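You operate a simulated robot arm through the tools that you are given. There is no shell and no other tool.

You run a simulated robot arm. Do the job below in one go: nothing can be reset, and whatever is moved stays where it is left.

TASK
Wind the white hem tape on to spool 3, part the ends and switch the rewinder off.
Fine: use one tab.

Only the result counts: the job must be done as asked and must still hold three seconds after the hand-in. Knocking over, shifting, dropping, spilling or breaking anything else fails it.

THE ROBOT
A 7-joint arm with a two-finger parallel gripper, fixed in place. Base frame: the origin is at the foot of the arm, x ahead of it, y to its left, z up. Lengths are in mm, angles in rad, forces in N, time in s.
With the tool pointing down near the work surface it reaches from about 300 to 740 mm from the base axis. Its first joint turns from -2.007 to 2.007 rad. Payload 3.91 kg.
Tool frame: the origin (TCP) lies between the finger pads and is the grasp point; the fingertips stand 30 mm ahead of it; z points along the fingers, y is the line along which they close. The gripper opens to 110 mm. The fingers are 20 mm wide and 10 mm thick; the gripper's body (48 by 112 mm) begins 55 mm behind the TCP.
Orientation is told as [roll, pitch, yaw] about the base's x, y, z axes, in that order, counted from this pose: with the fingers straight down and closing along the base's y, the tool's x points along the base's -x, its y along +y and its z along -z.

THE INTERFACE
- The arm moves only by the tool move_arm. Its argument "deltas" is a list of rows, each a list of 7 numbers: the turn, a rotation vector about the base's x, y, z in rad, then the shift along the base's x, y, z in mm, then the opening, from 0 (shut) to 1 (fully open). In form: [[ax, ay, az, tx, ty, tz, gripper], ...]. A call has 1 to 20 rows; each row shifts and turns the commanded pose from where the row before left it. Each row takes 0.2 s and may step no farther than 50 mm and 0.15 rad from the row before; otherwise, or with a gripper value out of range, the whole call is refused. Where a pose cannot be reached the arm comes as near as it can. A force on the tool above 40 N (or 10 N above the force at the start of the call, whichever is more), or a blocked arm, ends the call early, and 0.2 s more pass. The fingers move at their own pace (about 108 mm/s each) and stop on an object; they squeeze with about 28 N. The grip force told is the motor's: it shows also when the fingers shut on nothing. Time passes only in rows, and 0.2 s behind the last, so rows that do not move let the fingers close. It gives the time, the measured TCP pose, the force on the tool (base axes), the opening and the grip force at its end, in the units of the frame above (readings bear some noise), with the torque about the TCP (base axes, N m) and any sound that the robot's microphone picked up.
- Cameras (640 x 400 px; columns grow to the right, rows downward): "scene" is fixed at [390.1, -511.9, 1540.9]; the picture's right is [0.98, 0.19, 0.00], its down [0.06, -0.30, -0.95] and it looks along [-0.18, 0.93, -0.31] (base axes); focal length 341 px, centre (320, 200). "wrist" rides on the gripper at [72, 17, -103] in the tool frame; the picture's right is [-0.23, 0.97, 0.00], its down [-0.76, -0.18, -0.62] and it looks along [-0.61, -0.14, 0.78] (tool axes); focal length 222 px, centre (320, 200). There is no depth. A picture from a camera that has moved, and an enlarged one, comes with that camera's place and axes in the base frame and with its lens. The place of the scene camera against the robot may be out by one fixed shift of up to 25 mm in any direction.
- get_image(camera): a new picture of that camera. The clock stands still meanwhile.
- slide_trunk(by): slides the trunk up (or, below 0, down) by that many mm; the arm rides with it, the base frame stays. It gives what a move gives, with no picture.
- close_up(camera, box): a new picture of the part [left, top, right, bottom] of that camera's present view, enlarged. The clock stands still meanwhile.
- finish_job(): hands the job in; it is judged then, once.

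Nothing tells you positions but the pictures and the camera data. Unless the task says otherwise, let go and move clear before handing in.

The tools are called after "Emit:" by a JSON object that holds its "method" and its "body". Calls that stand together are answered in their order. move_arm: Moves the arm, as the interface text tells. Its arguments: {"type":"object","properties":{"deltas":{"type":"array"}},"required":["deltas"]} The other tools are called the same way: slide_trunk (by) slides the trunk up or down; get_image (camera) takes a picture; close_up (camera, box) takes an enlarged picture of a part of a camera's view; finish_job () hands the job in.

At the start:

```text
time_s: 0.0
ee_pos: [138.0, 419.8, 1307.8]
tool_rot: [0.0, 0.002, 0.001]
wrist_force: [-0.7, 0.3, 0.4]
wrist_torque: [0.01, 0.01, -0.03]
grip_width: 109.9
finger_force: 0.0
trunk travel left (down, up): [-925.0, 65.0]
```

scene: 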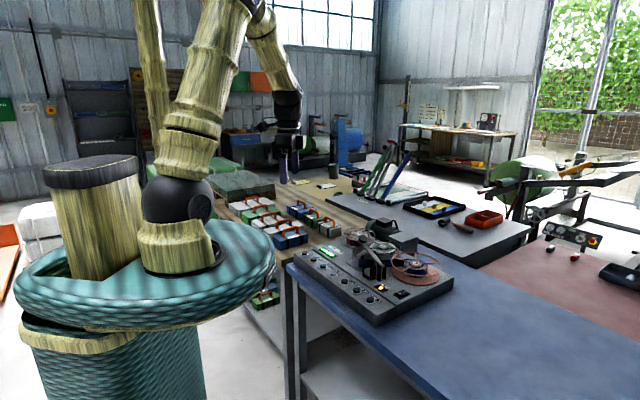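
wrist: 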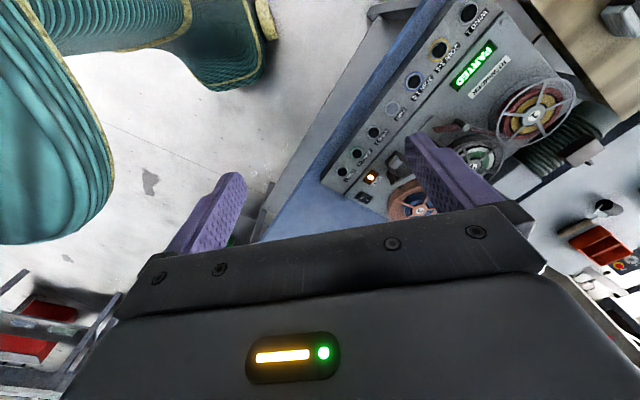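

I see a rewinder panel with knobs/buttons, a green display and several reels on a blue bench. I'll take close-ups to read the labels before I move anything.

Emit:
{"method": "close_up", "body": {"camera": "scene", "box": [280, 210, 460, 330]}}

Emit:
{"method": "close_up", "body": {"camera": "wrist", "box": [320, 0, 480, 100]}}

Emit:
{"method": "close_up", "body": {"camera": "wrist", "box": [320, 100, 480, 220]}}

Emit:
{"method": "close_up", "body": {"camera": "wrist", "box": [440, 60, 640, 220]}}

Emit:
{"method": "close_up", "body": {"camera": "scene", "box": [200, 160, 360, 260]}}

```text
3.33 times, centred on (370, 270) of scene
camera zoom: at [390.1, -511.9, 1540.9], right [0.98, 0.19, 0.0], down [0.06, -0.3, -0.95], along [-0.18, 0.93, -0.31], focal length 1136 px, centre (153, -33)
```

zoom: 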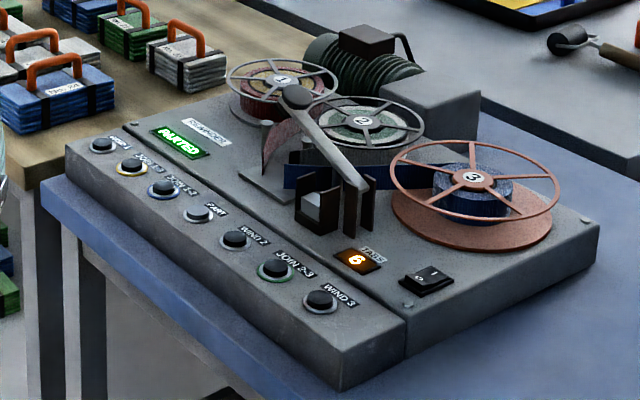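

```text
4.00 times, centred on (400, 50) of wrist
camera zoom: at [65.7, 436.7, 1411.9], right [0.23, 0.97, 0.0], down [0.76, -0.18, 0.62], along [0.61, -0.14, -0.78], focal length 888 px, centre (0, 800)
```

zoom: 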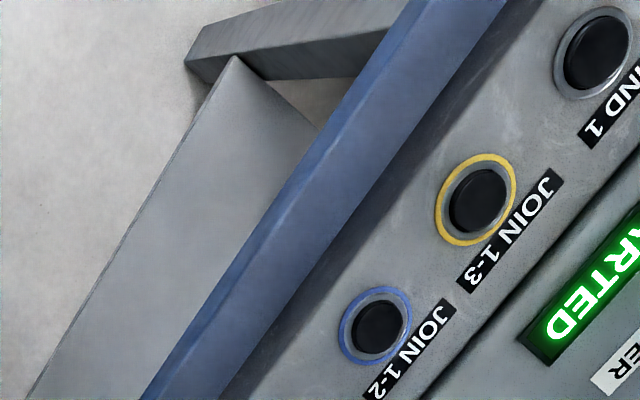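

```text
3.33 times, centred on (400, 160) of wrist
camera zoom: at [65.7, 436.7, 1411.9], right [0.23, 0.97, 0.0], down [0.76, -0.18, 0.62], along [0.61, -0.14, -0.78], focal length 740 px, centre (53, 333)
```

zoom: 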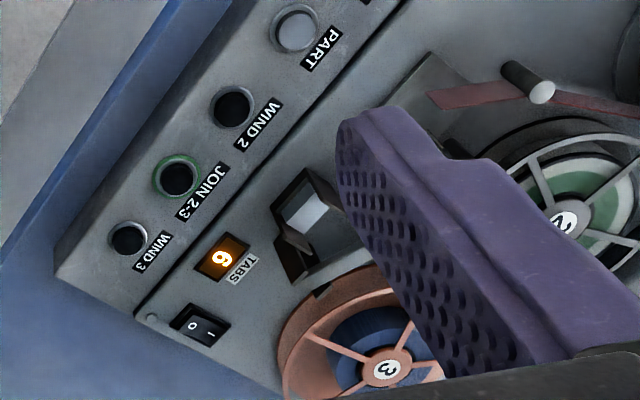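

```text
2.50 times, centred on (540, 140) of wrist
camera zoom: at [65.7, 436.7, 1411.9], right [0.23, 0.97, 0.0], down [0.76, -0.18, 0.62], along [0.61, -0.14, -0.78], focal length 555 px, centre (-230, 350)
```

zoom: 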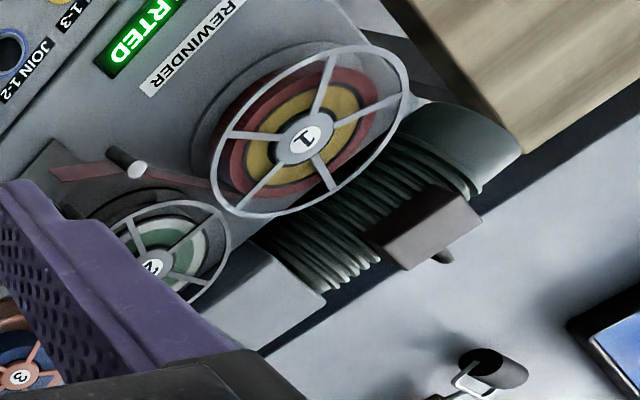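

```text
4.00 times, centred on (280, 210) of scene
camera zoom: at [390.1, -511.9, 1540.9], right [0.98, 0.19, 0.0], down [0.06, -0.3, -0.95], along [-0.18, 0.93, -0.31], focal length 1364 px, centre (480, 160)
```

zoom: 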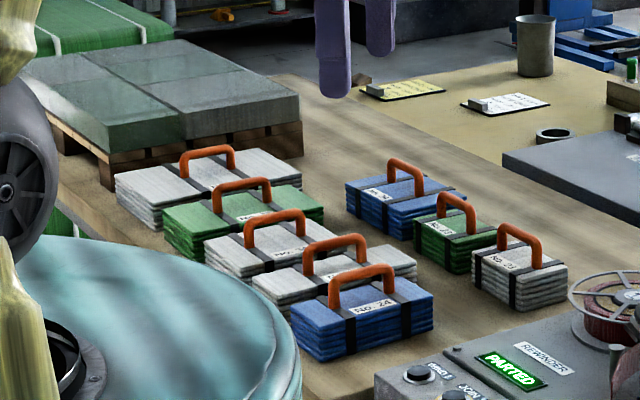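

The machine has WIND 1, JOIN 1-3, JOIN 1-2, PART, WIND 2, JOIN 2-3 and WIND 3 buttons, a TABS counter at 6, and a 0/I switch. I'll look closer at the reels and the notes.

Emit:
{"method": "close_up", "body": {"camera": "scene", "box": [340, 222, 405, 270]}}

Emit:
{"method": "close_up", "body": {"camera": "wrist", "box": [440, 110, 520, 180]}}

Emit:
{"method": "close_up", "body": {"camera": "scene", "box": [280, 170, 350, 195]}}

Emit:
{"method": "close_up", "body": {"camera": "scene", "box": [380, 245, 450, 290]}}

Emit:
{"method": "close_up", "body": {"camera": "scene", "box": [290, 235, 380, 305]}}

```text
8.33 times, centred on (372, 246) of scene
camera zoom: at [390.1, -511.9, 1540.9], right [0.98, 0.19, 0.0], down [0.06, -0.3, -0.95], along [-0.18, 0.93, -0.31], focal length 2841 px, centre (-118, -183)
```

zoom: 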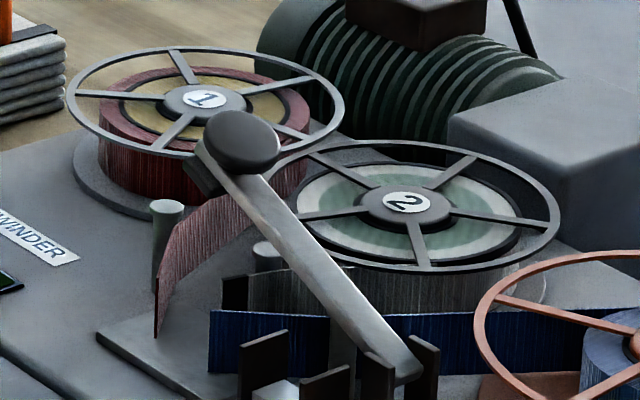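

```text
5.71 times, centred on (480, 145) of wrist
camera zoom: at [65.7, 436.7, 1411.9], right [0.23, 0.97, 0.0], down [0.76, -0.18, 0.62], along [0.61, -0.14, -0.78], focal length 1269 px, centre (-594, 514)
```

zoom: 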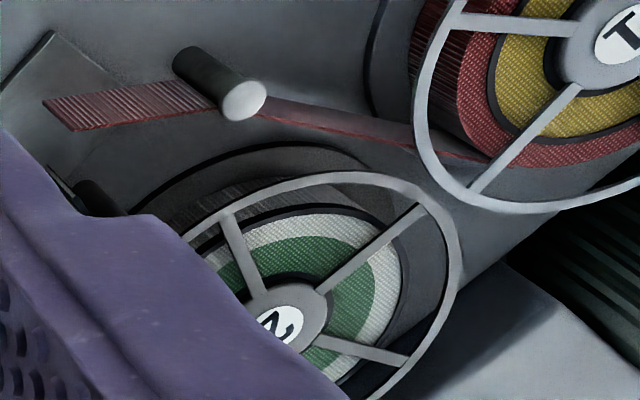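

```text
9.14 times, centred on (315, 182) of scene
camera zoom: at [390.1, -511.9, 1540.9], right [0.98, 0.19, 0.0], down [0.06, -0.3, -0.95], along [-0.18, 0.93, -0.31], focal length 3117 px, centre (366, 360)
```

zoom: 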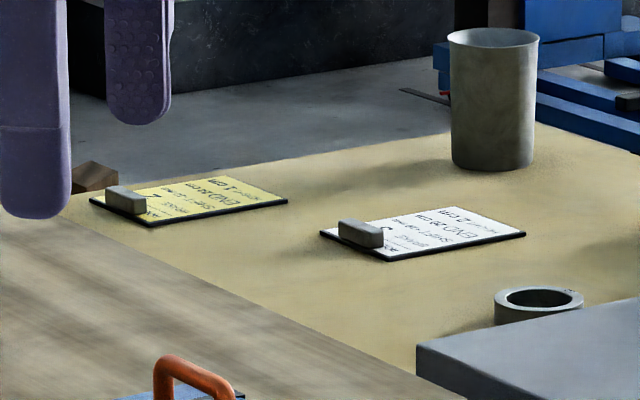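

```text
8.89 times, centred on (415, 268) of scene
camera zoom: at [390.1, -511.9, 1540.9], right [0.98, 0.19, 0.0], down [0.06, -0.3, -0.95], along [-0.18, 0.93, -0.31], focal length 3030 px, centre (-524, -400)
```

zoom: 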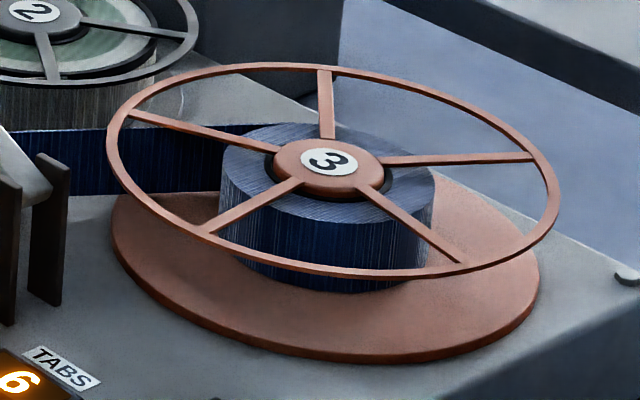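

```text
5.71 times, centred on (335, 270) of scene
camera zoom: at [390.1, -511.9, 1540.9], right [0.98, 0.19, 0.0], down [0.06, -0.3, -0.95], along [-0.18, 0.93, -0.31], focal length 1948 px, centre (234, -200)
```

zoom: 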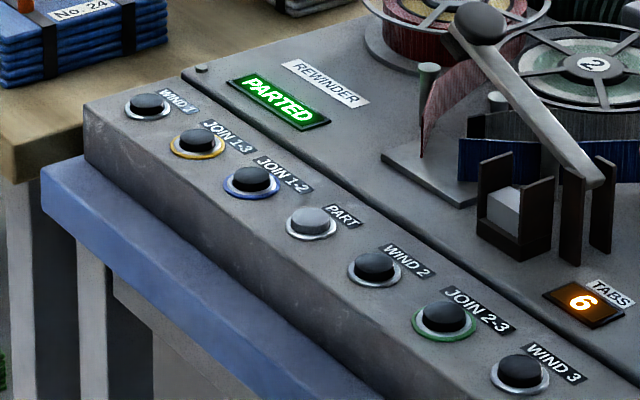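

The reels: spool 1 shows red outside with yellow under it. Spool 2 has a white ring with a dark layer around it and green inside, and spool 3 is blue. The button row runs roughly from (110,674) to (356,428) at z≈940. I'll shut the fingers, turn 45° to face the panel and come a little nearer for a better look.

Emit:
{"method": "move_arm", "body": {"deltas": [[0, 0, 0.131, 5, 8, -15, 0], [0, 0, 0.131, 5, 8, -15, 0], [0, 0, 0.131, 5, 8, -15, 0], [0, 0, 0.131, 5, 8, -15, 0], [0, 0, 0.131, 5, 8, -15, 0], [0, 0, 0.131, 5, 8, -15, 0]]}}

Emit:
{"method": "get_image", "body": {"camera": "wrist"}}

Emit:
{"method": "get_image", "body": {"camera": "scene"}}

```text
time_s: 1.4
ee_pos: [168.7, 470.8, 1216.7]
tool_rot: [0.001, 0.0, 0.789]
wrist_force: [0.1, 0.7, 0.4]
wrist_torque: [0.0, 0.02, 0.0]
grip_width: 0.2
finger_force: 28.4
trunk travel left (down, up): [-925.0, 65.0]
```

```text
taken
camera wrist: at [105.3, 429.1, 1320.9], right [-0.53, 0.85, 0.0], down [0.66, 0.42, 0.62], along [0.53, 0.33, -0.78], focal length 222 px, centre (320, 200)
```

wrist: 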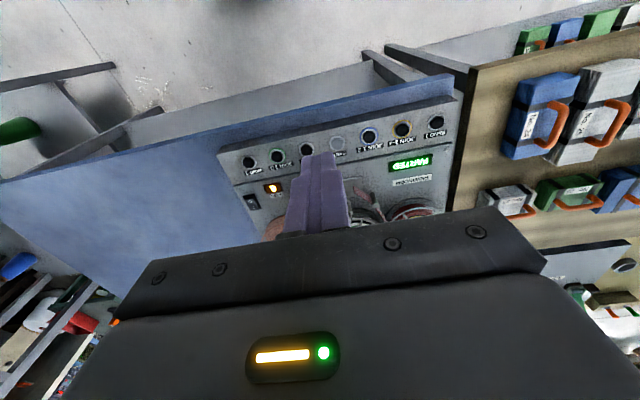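

```text
taken
```

scene: 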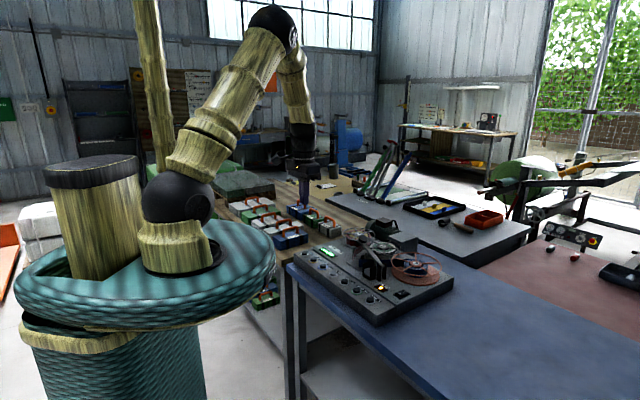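

The wrist view is upside down, so the panel's front is at the top and the reels hide behind the gripper. I'll shift forward over the reels, staying high, to see them from above.

Emit:
{"method": "move_arm", "body": {"deltas": [[0, 0, 0, 25, 25, 0, 0], [0, 0, 0, 25, 25, 0, 0], [0, 0, 0, 25, 25, 0, 0], [0, 0, 0, 25, 25, 0, 0], [0, 0, 0, 25, 25, 0, 0]]}}

Emit:
{"method": "get_image", "body": {"camera": "wrist"}}

Emit:
{"method": "close_up", "body": {"camera": "wrist", "box": [180, 60, 460, 235]}}

```text
time_s: 2.6
ee_pos: [294.2, 595.3, 1218.1]
tool_rot: [-0.002, 0.001, 0.787]
wrist_force: [0.9, -0.2, 0.0]
wrist_torque: [-0.01, -0.03, 0.0]
grip_width: 0.1
finger_force: 28.3
trunk travel left (down, up): [-925.0, 65.0]
```

```text
taken
camera wrist: at [231.4, 555.0, 1321.2], right [-0.53, 0.85, 0.0], down [0.66, 0.41, 0.62], along [0.53, 0.33, -0.78], focal length 222 px, centre (320, 200)
```

wrist: 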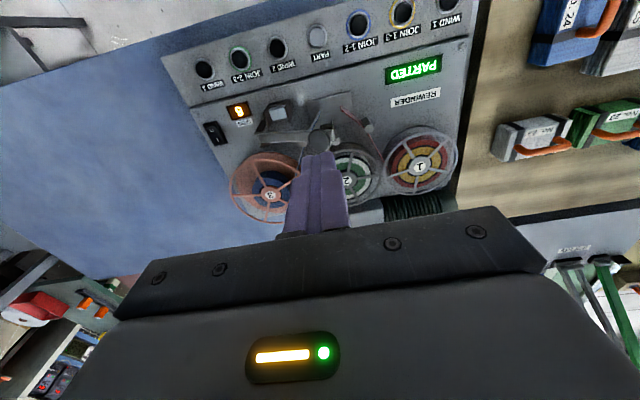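

```text
2.29 times, centred on (320, 148) of wrist
camera zoom: at [231.4, 555.0, 1321.2], right [-0.53, 0.85, 0.0], down [0.66, 0.41, 0.62], along [0.53, 0.33, -0.78], focal length 508 px, centre (320, 320)
```

zoom: 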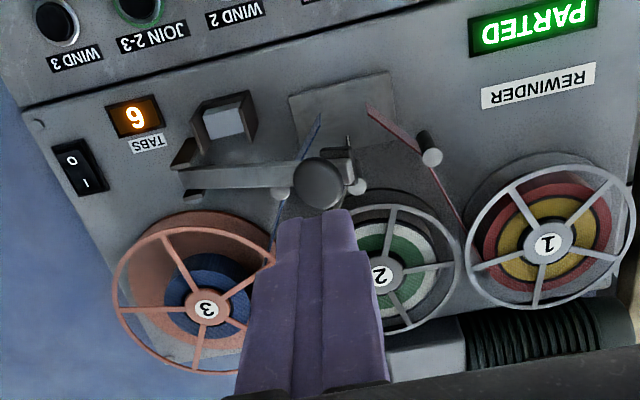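

I want spool 2 unobstructed, so I'll sidestep along the row.

Emit:
{"method": "move_arm", "body": {"deltas": [[0, 0, 0, 25, -25, 0, 0], [0, 0, 0, 25, -25, -20, 0], [0, 0, 0, 0, 0, -20, 0]]}}

Emit:
{"method": "close_up", "body": {"camera": "wrist", "box": [330, 90, 490, 210]}}

Emit:
{"method": "get_image", "body": {"camera": "wrist"}}

```text
time_s: 3.4
ee_pos: [342.3, 544.0, 1178.3]
tool_rot: [0.0, 0.001, 0.786]
wrist_force: [0.8, 0.2, -0.1]
wrist_torque: [-0.03, 0.0, 0.0]
grip_width: 0.0
finger_force: 28.0
trunk travel left (down, up): [-925.0, 65.0]
```

```text
3.33 times, centred on (410, 150) of wrist
camera zoom: at [279.5, 504.0, 1281.7], right [-0.53, 0.85, 0.0], down [0.66, 0.41, 0.62], along [0.53, 0.33, -0.78], focal length 740 px, centre (20, 367)
```

zoom: 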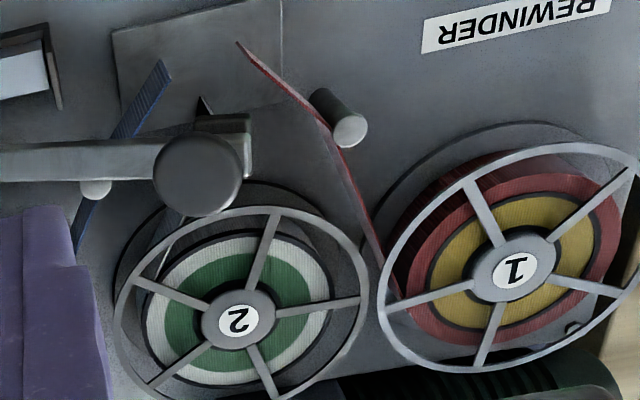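

```text
taken
camera wrist: at [279.5, 504.0, 1281.7], right [-0.53, 0.85, 0.0], down [0.66, 0.41, 0.62], along [0.53, 0.33, -0.78], focal length 222 px, centre (320, 200)
```

wrist: 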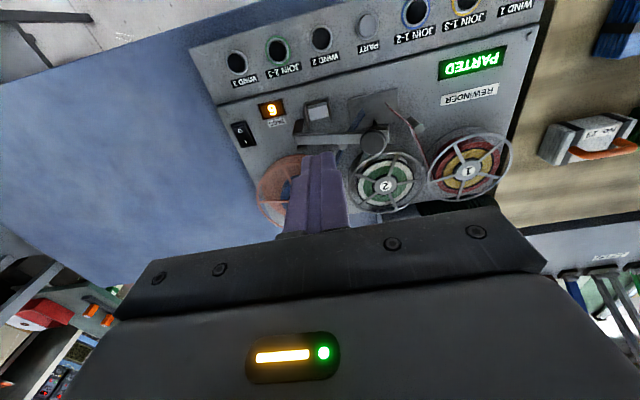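

Emit:
{"method": "close_up", "body": {"camera": "wrist", "box": [350, 145, 430, 215]}}

Emit:
{"method": "close_up", "body": {"camera": "wrist", "box": [345, 85, 435, 155]}}

Emit:
{"method": "close_up", "body": {"camera": "scene", "box": [355, 240, 405, 275]}}

```text
5.71 times, centred on (390, 180) of wrist
camera zoom: at [279.5, 504.0, 1281.7], right [-0.53, 0.85, 0.0], down [0.66, 0.41, 0.62], along [0.53, 0.33, -0.78], focal length 1269 px, centre (-80, 314)
```

zoom: 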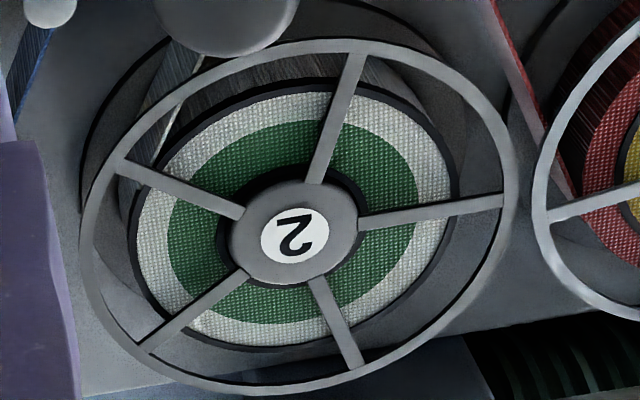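

```text
5.71 times, centred on (390, 120) of wrist
camera zoom: at [279.5, 504.0, 1281.7], right [-0.53, 0.85, 0.0], down [0.66, 0.41, 0.62], along [0.53, 0.33, -0.78], focal length 1269 px, centre (-80, 657)
```

zoom: 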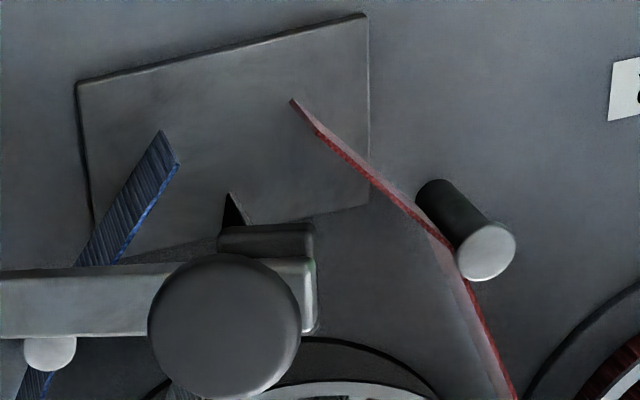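

```text
11.43 times, centred on (380, 258) of scene
camera zoom: at [390.1, -511.9, 1540.9], right [0.98, 0.19, 0.0], down [0.06, -0.3, -0.95], along [-0.18, 0.93, -0.31], focal length 3896 px, centre (-366, -457)
```

zoom: 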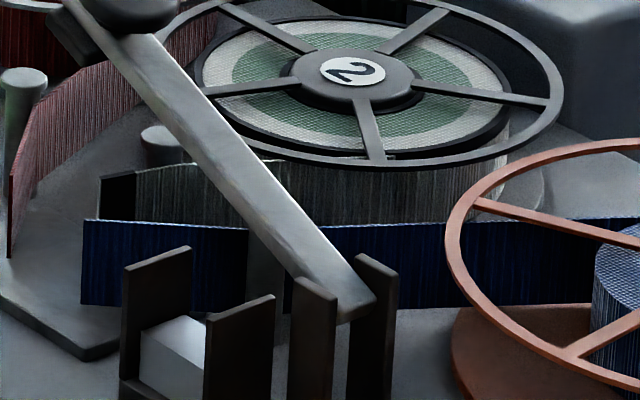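

Spool 2 is white over green, with a dark thin ring outside; its tail has a black tip. Now I'll zoom in on the buttons and switch for accurate positions.

Emit:
{"method": "close_up", "body": {"camera": "wrist", "box": [210, 0, 400, 119]}}

Emit:
{"method": "close_up", "body": {"camera": "wrist", "box": [220, 80, 348, 160]}}

Emit:
{"method": "close_up", "body": {"camera": "scene", "box": [360, 265, 440, 315]}}

```text
3.36 times, centred on (305, 60) of wrist
camera zoom: at [279.5, 504.0, 1281.7], right [-0.53, 0.85, 0.0], down [0.66, 0.41, 0.62], along [0.53, 0.33, -0.78], focal length 747 px, centre (370, 672)
```

zoom: 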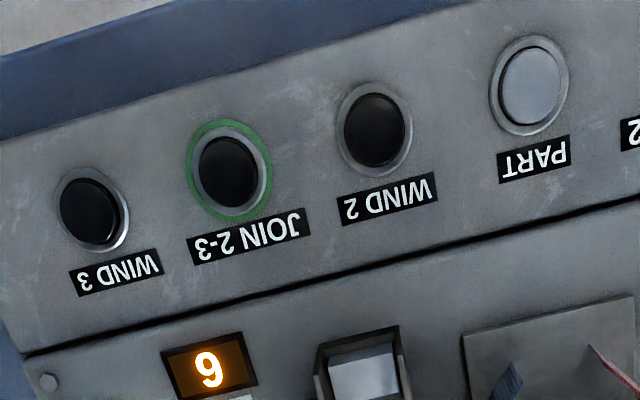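

```text
5.00 times, centred on (284, 120) of wrist
camera zoom: at [279.5, 504.0, 1281.7], right [-0.53, 0.85, 0.0], down [0.66, 0.41, 0.62], along [0.53, 0.33, -0.78], focal length 1111 px, centre (500, 600)
```

zoom: 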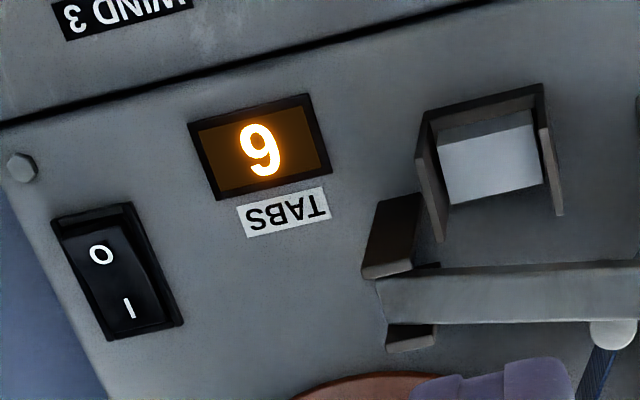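

```text
8.00 times, centred on (400, 290) of scene
camera zoom: at [390.1, -511.9, 1540.9], right [0.98, 0.19, 0.0], down [0.06, -0.3, -0.95], along [-0.18, 0.93, -0.31], focal length 2727 px, centre (-320, -520)
```

zoom: 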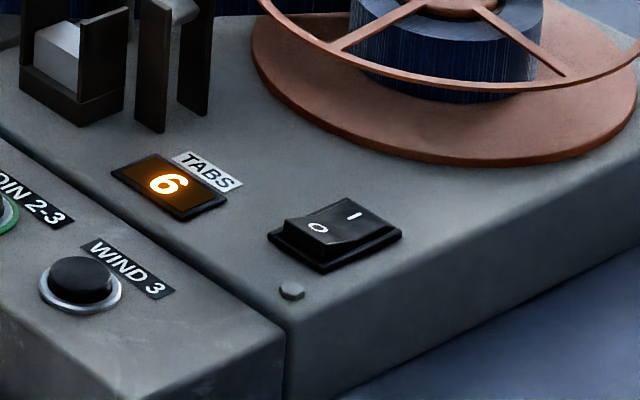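

Triangulating the wrist views gives WIND 3 ≈ (382,427), JOIN 2-3 ≈ (337.5,471), WIND 2 ≈ (293,516) and PART ≈ (248.5,561), all at z≈906. I'll go above JOIN 2-3 and check the alignment.

Emit:
{"method": "move_arm", "body": {"deltas": [[0, 0, 0, -2.4, -36.4, 0, 0], [0, 0, 0, -2.4, -36.4, 0, 0], [0, 0, 0, 0, 0, -40, 0], [0, 0, 0, 0, 0, -40, 0], [0, 0, 0, 0, 0, -40, 0], [0, 0, 0, 0, 0, -40, 0], [0, 0, 0, 0, 0, -28, 0], [0, 0, 0, 0, 0, 0, 0]]}}

Emit:
{"method": "get_image", "body": {"camera": "wrist"}}

Emit:
{"method": "get_image", "body": {"camera": "scene"}}

Emit:
{"method": "close_up", "body": {"camera": "scene", "box": [280, 210, 460, 330]}}

```text
time_s: 5.2
ee_pos: [338.1, 469.9, 990.3]
tool_rot: [-0.001, -0.002, 0.787]
wrist_force: [-0.1, -0.2, 0.3]
wrist_torque: [0.0, -0.01, -0.01]
grip_width: 0.1
finger_force: 27.4
trunk travel left (down, up): [-925.0, 65.0]
```

```text
taken
camera wrist: at [275.7, 430.3, 1093.9], right [-0.53, 0.85, 0.0], down [0.66, 0.41, 0.62], along [0.53, 0.33, -0.78], focal length 222 px, centre (320, 200)
```

wrist: 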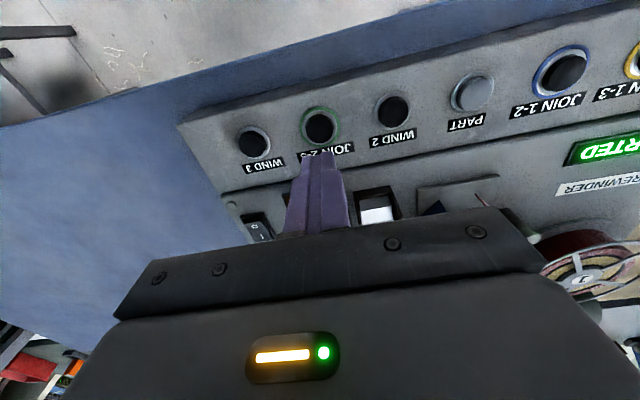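

```text
taken
```

scene: 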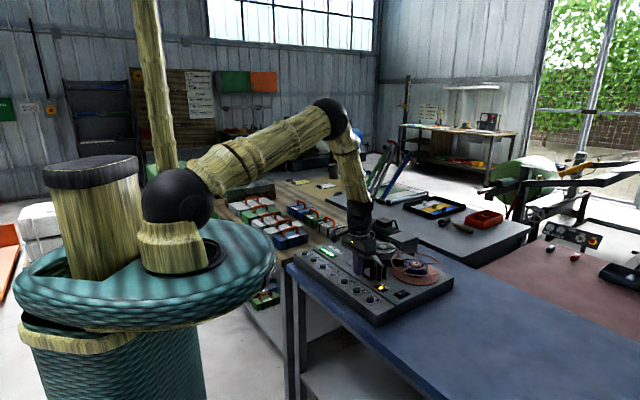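

```text
3.33 times, centred on (370, 270) of scene
camera zoom: at [390.1, -511.9, 1540.9], right [0.98, 0.19, 0.0], down [0.06, -0.3, -0.95], along [-0.18, 0.93, -0.31], focal length 1136 px, centre (153, -33)
```

zoom: 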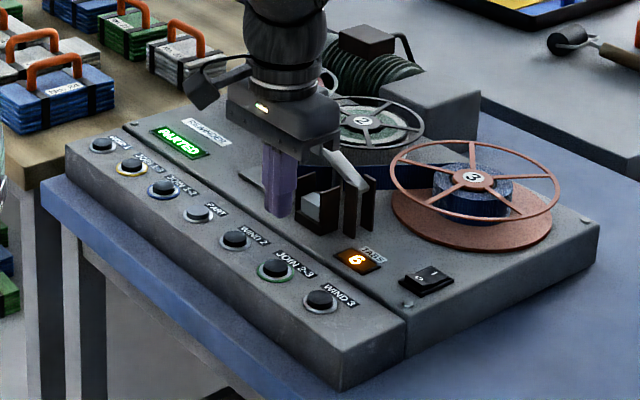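

Emit:
{"method": "close_up", "body": {"camera": "wrist", "box": [220, 80, 420, 205]}}

```text
3.20 times, centred on (320, 142) of wrist
camera zoom: at [275.7, 430.3, 1093.9], right [-0.53, 0.85, 0.0], down [0.66, 0.41, 0.62], along [0.53, 0.33, -0.78], focal length 711 px, centre (320, 384)
```

zoom: 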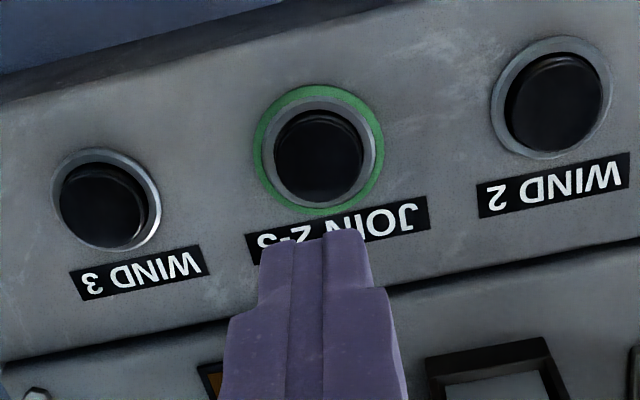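

The fingers are centred over JOIN 2-3. I'll descend to just above the cap.

Emit:
{"method": "move_arm", "body": {"deltas": [[0, 0, 0, 0.5, 0, -20, 0], [0, 0, 0, 0, 0, -18, 0], [0, 0, 0, 0, 0, -8, 0], [0, 0, 0, 0, 0, -4, 0]]}}

Emit:
{"method": "close_up", "body": {"camera": "scene", "box": [310, 240, 430, 320]}}

Emit:
{"method": "close_up", "body": {"camera": "wrist", "box": [220, 80, 420, 205]}}

```text
time_s: 6.2
ee_pos: [339.1, 471.3, 940.0]
tool_rot: [-0.001, 0.0, 0.786]
wrist_force: [0.1, 0.7, 0.6]
wrist_torque: [-0.01, -0.01, 0.0]
grip_width: 0.1
finger_force: 27.7
trunk travel left (down, up): [-925.0, 65.0]
```

```text
5.00 times, centred on (370, 280) of scene
camera zoom: at [390.1, -511.9, 1540.9], right [0.98, 0.19, 0.0], down [0.06, -0.3, -0.95], along [-0.18, 0.93, -0.31], focal length 1704 px, centre (70, -200)
```

zoom: 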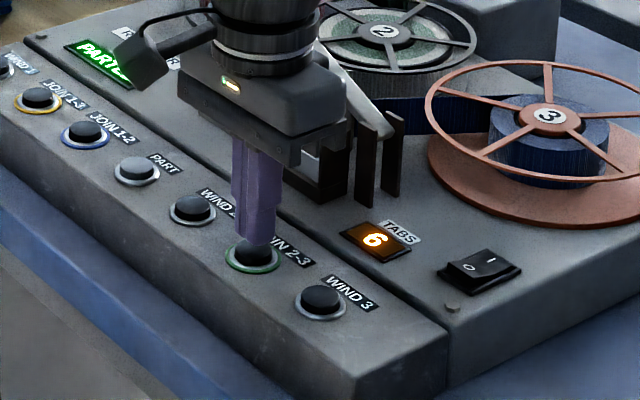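

```text
3.20 times, centred on (320, 142) of wrist
camera zoom: at [275.9, 431.0, 1043.5], right [-0.53, 0.85, 0.0], down [0.66, 0.41, 0.62], along [0.53, 0.33, -0.78], focal length 711 px, centre (320, 384)
```

zoom: 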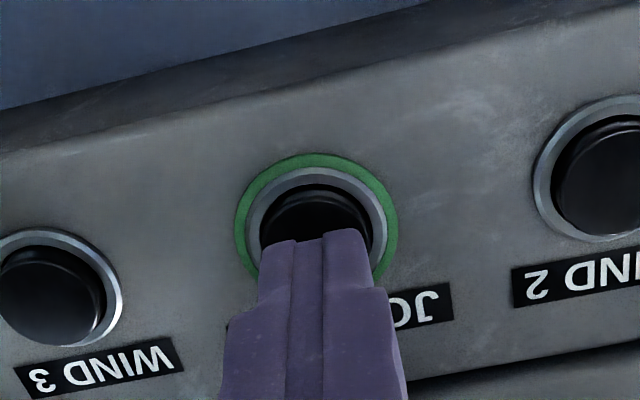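

The tip is just above the cap. I'll nudge 2 mm forward and press in small steps, watching the force.

Emit:
{"method": "move_arm", "body": {"deltas": [[0, 0, 0, -1.5, -2, -3, 0], [0, 0, 0, 0, 0, -3, 0], [0, 0, 0, 0, 0, -3, 0]]}}

```text
time_s: 7.0
ee_pos: [337.1, 470.2, 931.9]
tool_rot: [-0.002, -0.001, 0.787]
wrist_force: [-0.3, -0.9, 3.0]
wrist_torque: [-0.04, 0.04, -0.01]
grip_width: 0.0
finger_force: 28.1
trunk travel left (down, up): [-925.0, 65.0]
```

The tip has just touched the cap (3 N at TCP z≈932). I'll press a bit further.

Emit:
{"method": "move_arm", "body": {"deltas": [[0, 0, 0, 0, 0, -2, 0], [0, 0, 0, 0, 0, -1.5, 0]]}}

Emit:
{"method": "close_up", "body": {"camera": "scene", "box": [310, 230, 430, 310]}}

```text
time_s: 7.6
ee_pos: [337.8, 468.5, 928.4]
tool_rot: [0.0, -0.001, 0.786]
wrist_force: [-0.7, 0.5, 8.0]
wrist_torque: [0.03, 0.01, 0.02]
grip_width: 0.0
finger_force: 28.2
trunk travel left (down, up): [-925.0, 65.0]
heard: click
```

```text
5.00 times, centred on (370, 270) of scene
camera zoom: at [390.1, -511.9, 1540.9], right [0.98, 0.19, 0.0], down [0.06, -0.3, -0.95], along [-0.18, 0.93, -0.31], focal length 1704 px, centre (70, -150)
```

zoom: 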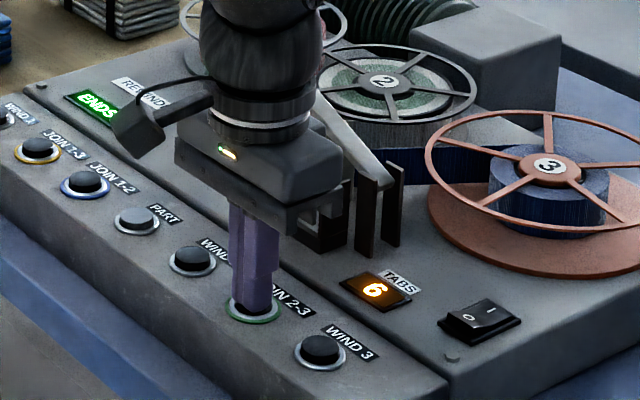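

A click was heard and the display changed to "ENDS…". I'll release straight up and read it.

Emit:
{"method": "move_arm", "body": {"deltas": [[0, 0, 0, 0, 0, 10, 0], [0, 0, 0, 0, 0, 30, 0]]}}

Emit:
{"method": "close_up", "body": {"camera": "scene", "box": [310, 230, 430, 310]}}

Emit:
{"method": "get_image", "body": {"camera": "wrist"}}

Emit:
{"method": "close_up", "body": {"camera": "wrist", "box": [460, 80, 640, 220]}}

```text
time_s: 8.2
ee_pos: [337.2, 467.4, 969.1]
tool_rot: [0.0, 0.0, 0.787]
wrist_force: [-0.3, 0.2, -0.6]
wrist_torque: [0.02, 0.01, -0.01]
grip_width: 0.0
finger_force: 28.4
trunk travel left (down, up): [-925.0, 65.0]
```

```text
5.00 times, centred on (370, 270) of scene
camera zoom: at [390.1, -511.9, 1540.9], right [0.98, 0.19, 0.0], down [0.06, -0.3, -0.95], along [-0.18, 0.93, -0.31], focal length 1704 px, centre (70, -150)
```

zoom: 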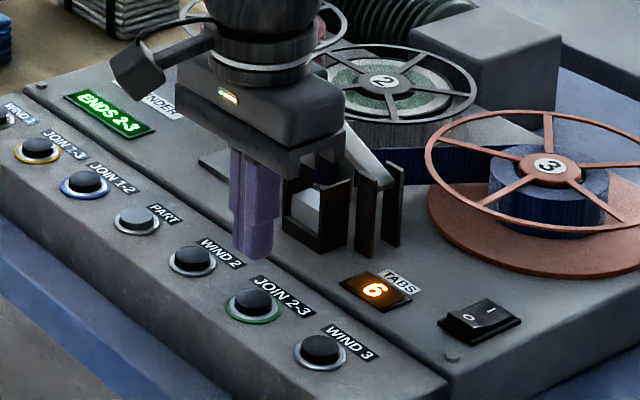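

```text
taken
camera wrist: at [273.9, 427.5, 1071.6], right [-0.53, 0.85, 0.0], down [0.66, 0.41, 0.62], along [0.53, 0.33, -0.78], focal length 222 px, centre (320, 200)
```

wrist: 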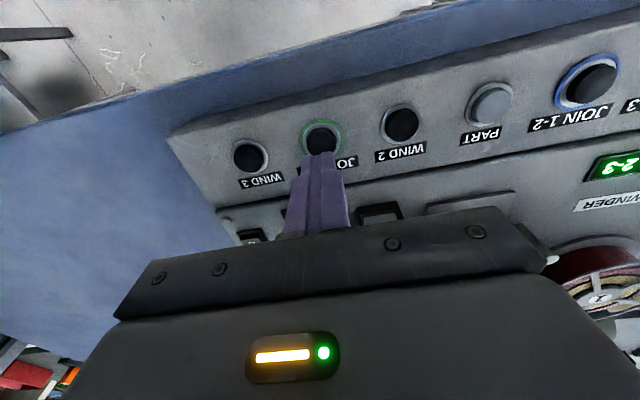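

```text
2.86 times, centred on (550, 150) of wrist
camera zoom: at [273.9, 427.5, 1071.6], right [-0.53, 0.85, 0.0], down [0.66, 0.41, 0.62], along [0.53, 0.33, -0.78], focal length 635 px, centre (-337, 343)
```

zoom: 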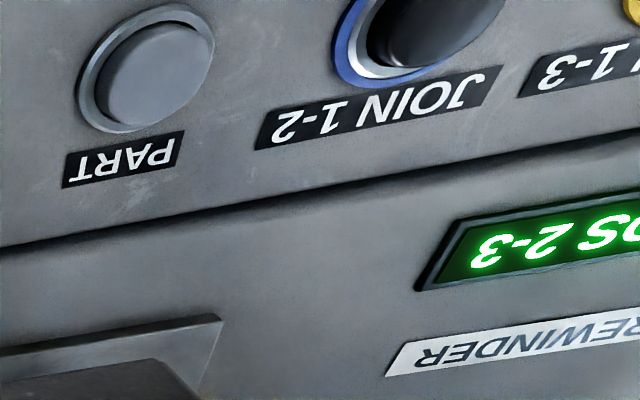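

Display reads "ENDS 2-3" and TABS still shows 6, so the ends are perhaps only brought together and not yet spliced. I'll rise and look at the splicing head.

Emit:
{"method": "move_arm", "body": {"deltas": [[0, 0, 0, 0, 0, 45, 0], [0, 0, 0, 0, 0, 45, 0], [0, 0, 0, 0, 0, 45, 0], [0, 0, 0, 0, 0, 45, 0], [0, 0, 0, 20, 25, 20, 0], [0, 0, 0, 20, 25, 0, 0], [0, 0, 0, 20, 25, 0, 0]]}}

Emit:
{"method": "get_image", "body": {"camera": "wrist"}}

Emit:
{"method": "close_up", "body": {"camera": "wrist", "box": [220, 70, 460, 220]}}

Emit:
{"method": "close_up", "body": {"camera": "scene", "box": [330, 225, 420, 290]}}

```text
time_s: 9.8
ee_pos: [399.1, 544.5, 1166.7]
tool_rot: [0.0, 0.002, 0.787]
wrist_force: [-0.2, 0.4, 0.0]
wrist_torque: [-0.03, 0.03, 0.05]
grip_width: 0.0
finger_force: 27.6
trunk travel left (down, up): [-925.0, 65.0]
```

```text
taken
camera wrist: at [334.9, 504.4, 1269.9], right [-0.53, 0.85, 0.0], down [0.66, 0.41, 0.62], along [0.53, 0.33, -0.78], focal length 222 px, centre (320, 200)
```

wrist: 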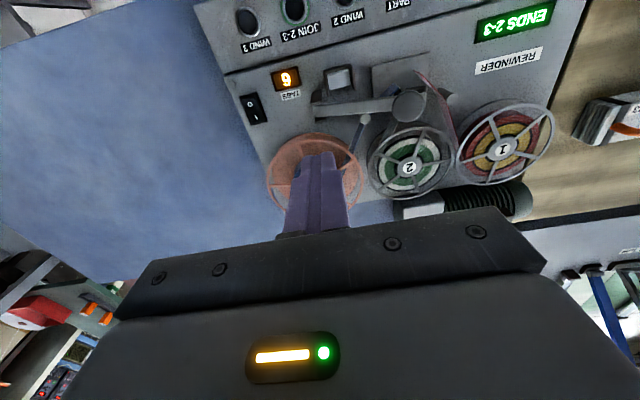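

```text
2.67 times, centred on (340, 145) of wrist
camera zoom: at [334.9, 504.4, 1269.9], right [-0.53, 0.85, 0.0], down [0.66, 0.41, 0.62], along [0.53, 0.33, -0.78], focal length 592 px, centre (267, 347)
```

zoom: 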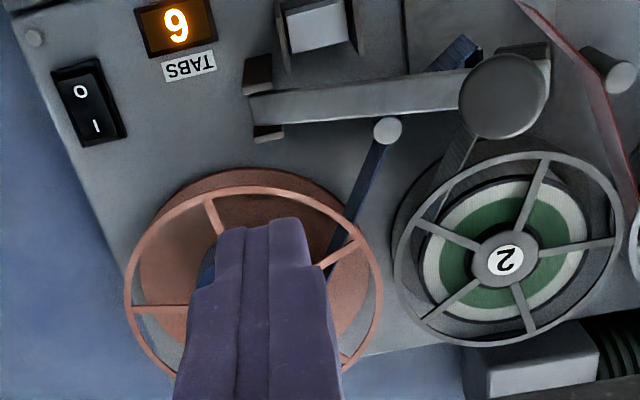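

```text
6.15 times, centred on (375, 258) of scene
camera zoom: at [390.1, -511.9, 1540.9], right [0.98, 0.19, 0.0], down [0.06, -0.3, -0.95], along [-0.18, 0.93, -0.31], focal length 2098 px, centre (-18, -154)
```

zoom: 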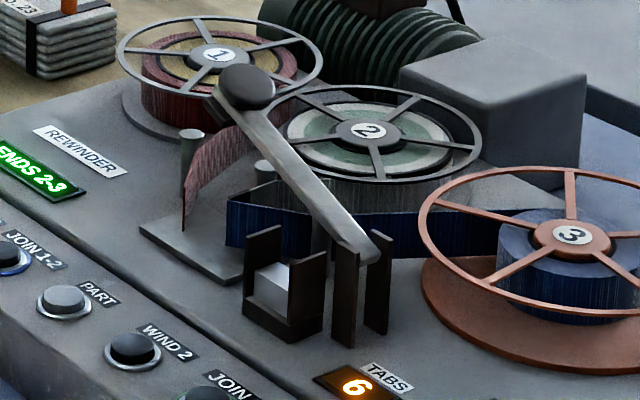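

The splicer has a raised lever: its pivot is at about (420,548,953) and its round knob at about (344.5,625.3), top at z≈1015, over the splice plate. Since no tab was used yet, the knob should press the tab on. I'll place the fingertips just above it.

Emit:
{"method": "move_arm", "body": {"deltas": [[0, 0, 0, -18, 27, 0, 0], [0, 0, 0, -18, 27, 0, 0], [0, 0, 0, -18, 26.5, 0, 0], [0, 0, 0, 0, 0, -35, 0], [0, 0, 0, 0, 0, -35, 0], [0, 0, 0, 0, 0, -30, 0], [0, 0, 0, 0, 0, 0, 0]]}}

Emit:
{"method": "close_up", "body": {"camera": "scene", "box": [310, 205, 430, 285]}}

Emit:
{"method": "get_image", "body": {"camera": "wrist"}}

Emit:
{"method": "close_up", "body": {"camera": "wrist", "box": [220, 100, 420, 225]}}

```text
time_s: 11.4
ee_pos: [344.0, 623.9, 1069.4]
tool_rot: [-0.001, -0.001, 0.787]
wrist_force: [-0.5, 0.7, 0.1]
wrist_torque: [0.04, -0.01, -0.02]
grip_width: 0.0
finger_force: 27.7
trunk travel left (down, up): [-925.0, 65.0]
```

```text
5.00 times, centred on (370, 245) of scene
camera zoom: at [390.1, -511.9, 1540.9], right [0.98, 0.19, 0.0], down [0.06, -0.3, -0.95], along [-0.18, 0.93, -0.31], focal length 1704 px, centre (70, -25)
```

zoom: 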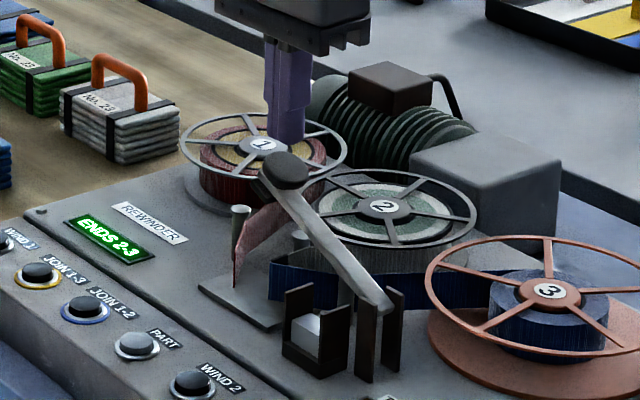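

```text
taken
camera wrist: at [280.5, 583.4, 1171.4], right [-0.53, 0.85, 0.0], down [0.66, 0.41, 0.62], along [0.53, 0.33, -0.78], focal length 222 px, centre (320, 200)
```

wrist: 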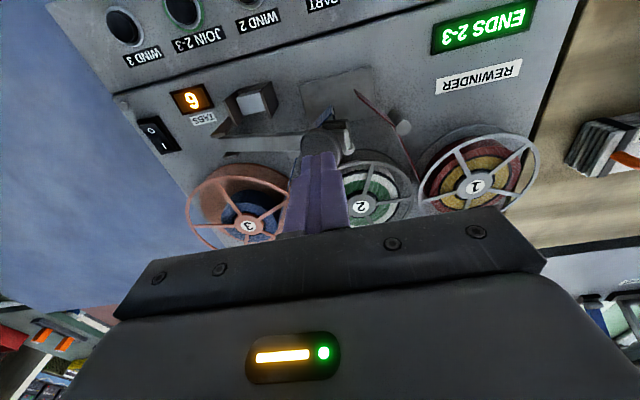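

```text
3.20 times, centred on (320, 162) of wrist
camera zoom: at [280.5, 583.4, 1171.4], right [-0.53, 0.85, 0.0], down [0.66, 0.41, 0.62], along [0.53, 0.33, -0.78], focal length 711 px, centre (320, 320)
```

zoom: 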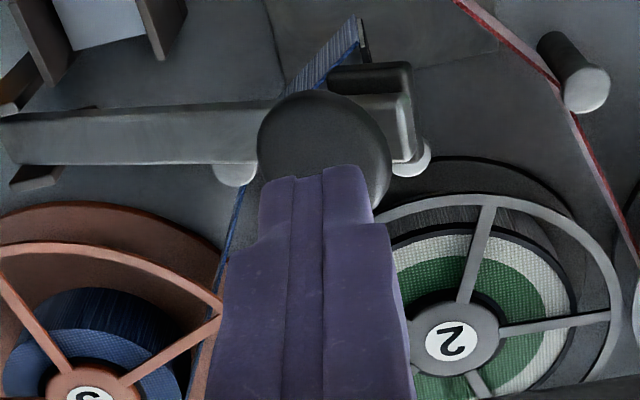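

The tips are directly above the knob. I'll descend to contact, then push the lever down while following its arc (outward along −x+y).

Emit:
{"method": "move_arm", "body": {"deltas": [[0, 0, 0, 0, 0, -15, 0], [0, 0, 0, 0, 0, -6, 0], [0, 0, 0, 0, 0, -4, 0], [0, 0, 0, 0, 0, -4, 0]]}}

```text
time_s: 12.4
ee_pos: [343.0, 624.7, 1039.0]
tool_rot: [-0.001, -0.001, 0.787]
wrist_force: [-0.3, 2.0, 0.9]
wrist_torque: [0.07, 0.05, 0.01]
grip_width: 0.3
finger_force: 28.1
trunk travel left (down, up): [-925.0, 65.0]
```

Emit:
{"method": "move_arm", "body": {"deltas": [[0, 0, 0, -1, 1, -4, 0], [0, 0, 0, -1, 1, -4, 0], [0, 0, 0, -1, 1, -4, 0]]}}

Emit:
{"method": "close_up", "body": {"camera": "scene", "box": [310, 205, 430, 285]}}

Emit:
{"method": "close_up", "body": {"camera": "wrist", "box": [220, 100, 420, 225]}}

```text
time_s: 13.2
ee_pos: [340.3, 627.2, 1026.5]
tool_rot: [0.0, -0.001, 0.787]
wrist_force: [-0.2, -0.4, 1.5]
wrist_torque: [0.04, 0.04, 0.04]
grip_width: 0.0
finger_force: 28.5
trunk travel left (down, up): [-925.0, 65.0]
```

```text
5.00 times, centred on (370, 245) of scene
camera zoom: at [390.1, -511.9, 1540.9], right [0.98, 0.19, 0.0], down [0.06, -0.3, -0.95], along [-0.18, 0.93, -0.31], focal length 1704 px, centre (70, -25)
```

zoom: 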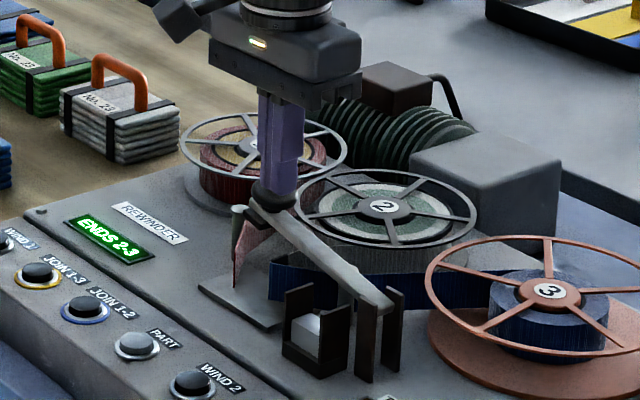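

```text
3.20 times, centred on (320, 162) of wrist
camera zoom: at [276.8, 586.9, 1130.4], right [-0.53, 0.85, 0.0], down [0.66, 0.41, 0.62], along [0.53, 0.33, -0.78], focal length 711 px, centre (320, 320)
```

zoom: 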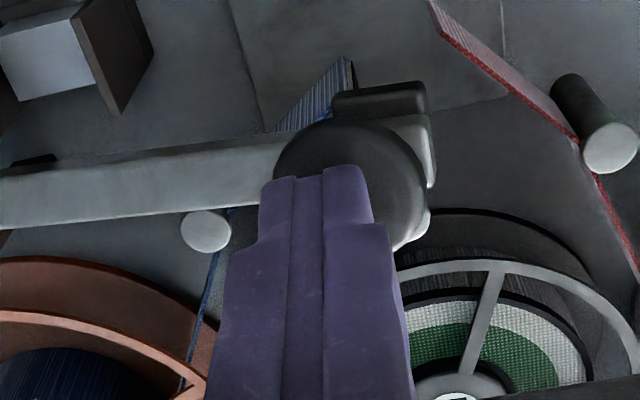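

The lever is swinging down easily and the knob drifts outward a little. I'll keep pressing with more follow.

Emit:
{"method": "move_arm", "body": {"deltas": [[0, 0, 0, -1.5, 1.5, -4, 0], [0, 0, 0, -1.5, 1.5, -4, 0], [0, 0, 0, -1.5, 1.5, -4, 0], [0, 0, 0, -1, 1, -4, 0]]}}

Emit:
{"method": "close_up", "body": {"camera": "scene", "box": [310, 205, 430, 285]}}

Emit:
{"method": "close_up", "body": {"camera": "wrist", "box": [220, 100, 420, 225]}}

```text
time_s: 14.2
ee_pos: [333.7, 633.3, 1010.1]
tool_rot: [0.0, -0.001, 0.785]
wrist_force: [2.1, -1.1, 1.3]
wrist_torque: [0.0, -0.01, 0.01]
grip_width: 0.0
finger_force: 28.1
trunk travel left (down, up): [-925.0, 65.0]
```

```text
5.00 times, centred on (370, 245) of scene
camera zoom: at [390.1, -511.9, 1540.9], right [0.98, 0.19, 0.0], down [0.06, -0.3, -0.95], along [-0.18, 0.93, -0.31], focal length 1704 px, centre (70, -25)
```

zoom: 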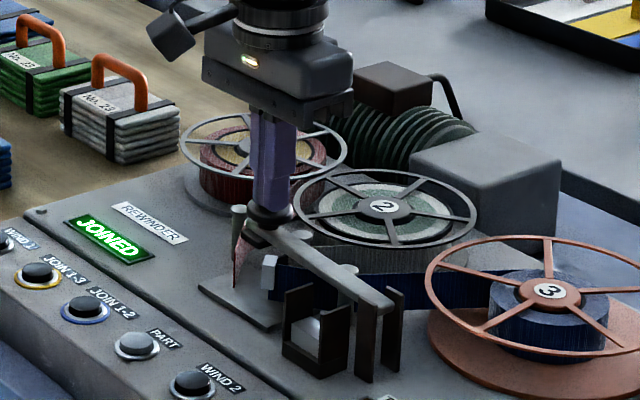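

```text
3.20 times, centred on (320, 162) of wrist
camera zoom: at [271.6, 592.5, 1114.7], right [-0.53, 0.85, 0.0], down [0.66, 0.41, 0.62], along [0.53, 0.33, -0.78], focal length 711 px, centre (320, 320)
```

zoom: 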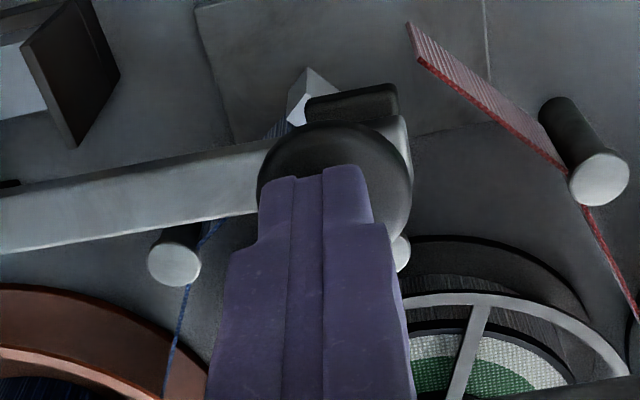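

The display now reads "JOINED" and a white tab is visible on the splice. I'll let the lever up and retreat upward.

Emit:
{"method": "move_arm", "body": {"deltas": [[0, 0, 0, 1, -1, 10, 0], [0, 0, 0, 2, -2, 15, 0], [0, 0, 0, 2, -2, 20, 0], [0, 0, 0, 0, 0, 40, 0], [0, 0, 0, 0, 0, 40, 0], [0, 0, 0, 0, 0, 40, 0]]}}

Emit:
{"method": "close_up", "body": {"camera": "scene", "box": [310, 215, 445, 305]}}

Emit:
{"method": "get_image", "body": {"camera": "wrist"}}

Emit:
{"method": "close_up", "body": {"camera": "wrist", "box": [180, 80, 440, 230]}}

```text
time_s: 15.6
ee_pos: [339.7, 627.4, 1177.8]
tool_rot: [-0.002, -0.001, 0.788]
wrist_force: [0.1, 0.0, 0.3]
wrist_torque: [-0.02, -0.05, 0.0]
grip_width: 0.0
finger_force: 28.3
trunk travel left (down, up): [-925.0, 65.0]
```

```text
4.44 times, centred on (378, 260) of scene
camera zoom: at [390.1, -511.9, 1540.9], right [0.98, 0.19, 0.0], down [0.06, -0.3, -0.95], along [-0.18, 0.93, -0.31], focal length 1515 px, centre (64, -67)
```

zoom: 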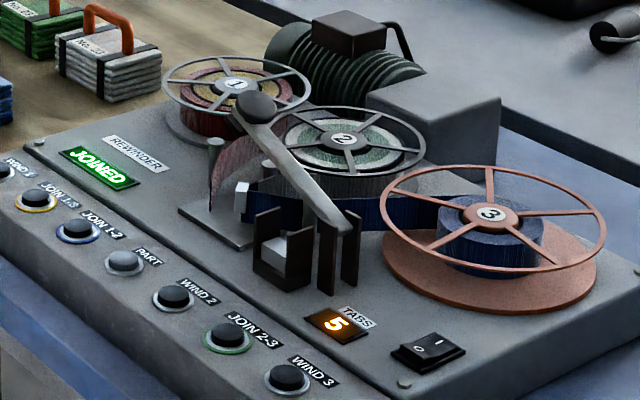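

```text
taken
camera wrist: at [276.5, 586.8, 1280.3], right [-0.53, 0.85, 0.0], down [0.66, 0.41, 0.62], along [0.53, 0.33, -0.78], focal length 222 px, centre (320, 200)
```

wrist: 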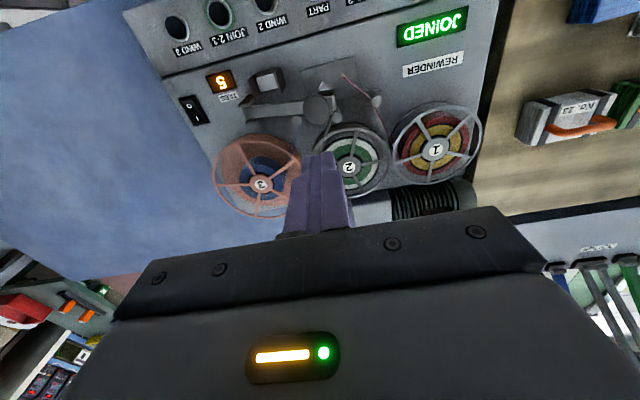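

```text
2.46 times, centred on (310, 155) of wrist
camera zoom: at [276.5, 586.8, 1280.3], right [-0.53, 0.85, 0.0], down [0.66, 0.41, 0.62], along [0.53, 0.33, -0.78], focal length 547 px, centre (345, 311)
```

zoom: 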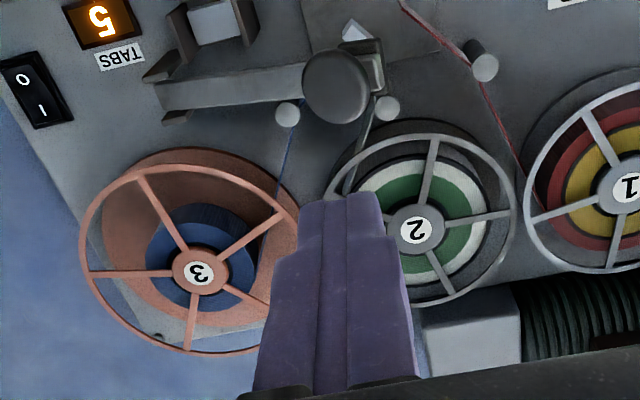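

Joined, and TABS is now 5, so exactly one tab is used. Next is WIND 3, which I take to be at about (382,426).

Emit:
{"method": "move_arm", "body": {"deltas": [[0, 0, 0, 8.5, -40.3, 0, 0], [0, 0, 0, 8.5, -40.3, 0, 0], [0, 0, 0, 8.5, -40.3, 0, 0], [0, 0, 0, 8.4, -40.3, 0, 0], [0, 0, 0, 8.4, -40.3, 0, 0], [0, 0, 0, 0, 0, -45, 0], [0, 0, 0, 0, 0, -45, 0], [0, 0, 0, 0, 0, -45, 0], [0, 0, 0, 0, 0, -45, 0], [0, 0, 0, 0, 0, -25, 0], [0, 0, 0, 0, 0, -15, 0], [0, 0, 0, 0, 0, -10, 0], [0, 0, 0, 0, 0, 0, 0]]}}

Emit:
{"method": "close_up", "body": {"camera": "wrist", "box": [220, 80, 420, 205]}}

Emit:
{"method": "close_up", "body": {"camera": "scene", "box": [310, 215, 445, 305]}}

```text
time_s: 18.4
ee_pos: [383.3, 426.1, 947.3]
tool_rot: [-0.002, 0.0, 0.786]
wrist_force: [0.4, -0.2, -0.2]
wrist_torque: [0.0, -0.02, 0.02]
grip_width: 0.0
finger_force: 27.6
trunk travel left (down, up): [-925.0, 65.0]
```

```text
3.20 times, centred on (320, 142) of wrist
camera zoom: at [318.8, 385.7, 1050.1], right [-0.53, 0.85, 0.0], down [0.66, 0.41, 0.62], along [0.53, 0.33, -0.78], focal length 711 px, centre (320, 384)
```

zoom: 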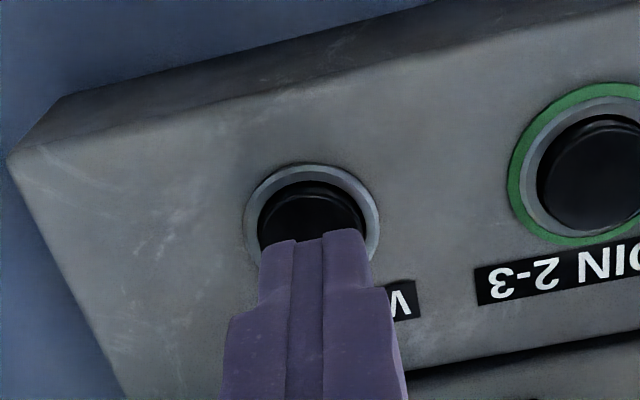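

```text
4.44 times, centred on (378, 260) of scene
camera zoom: at [390.1, -511.9, 1540.9], right [0.98, 0.19, 0.0], down [0.06, -0.3, -0.95], along [-0.18, 0.93, -0.31], focal length 1515 px, centre (64, -67)
```

zoom: 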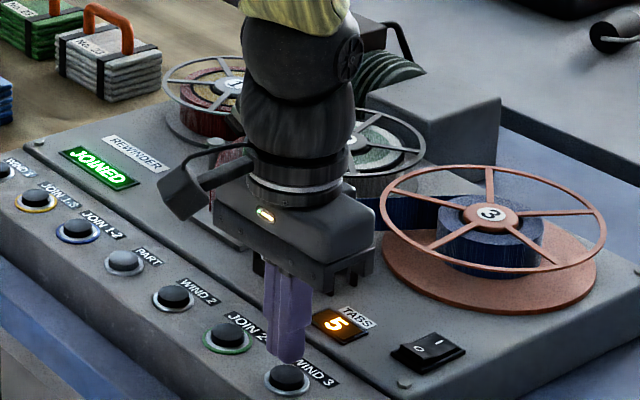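

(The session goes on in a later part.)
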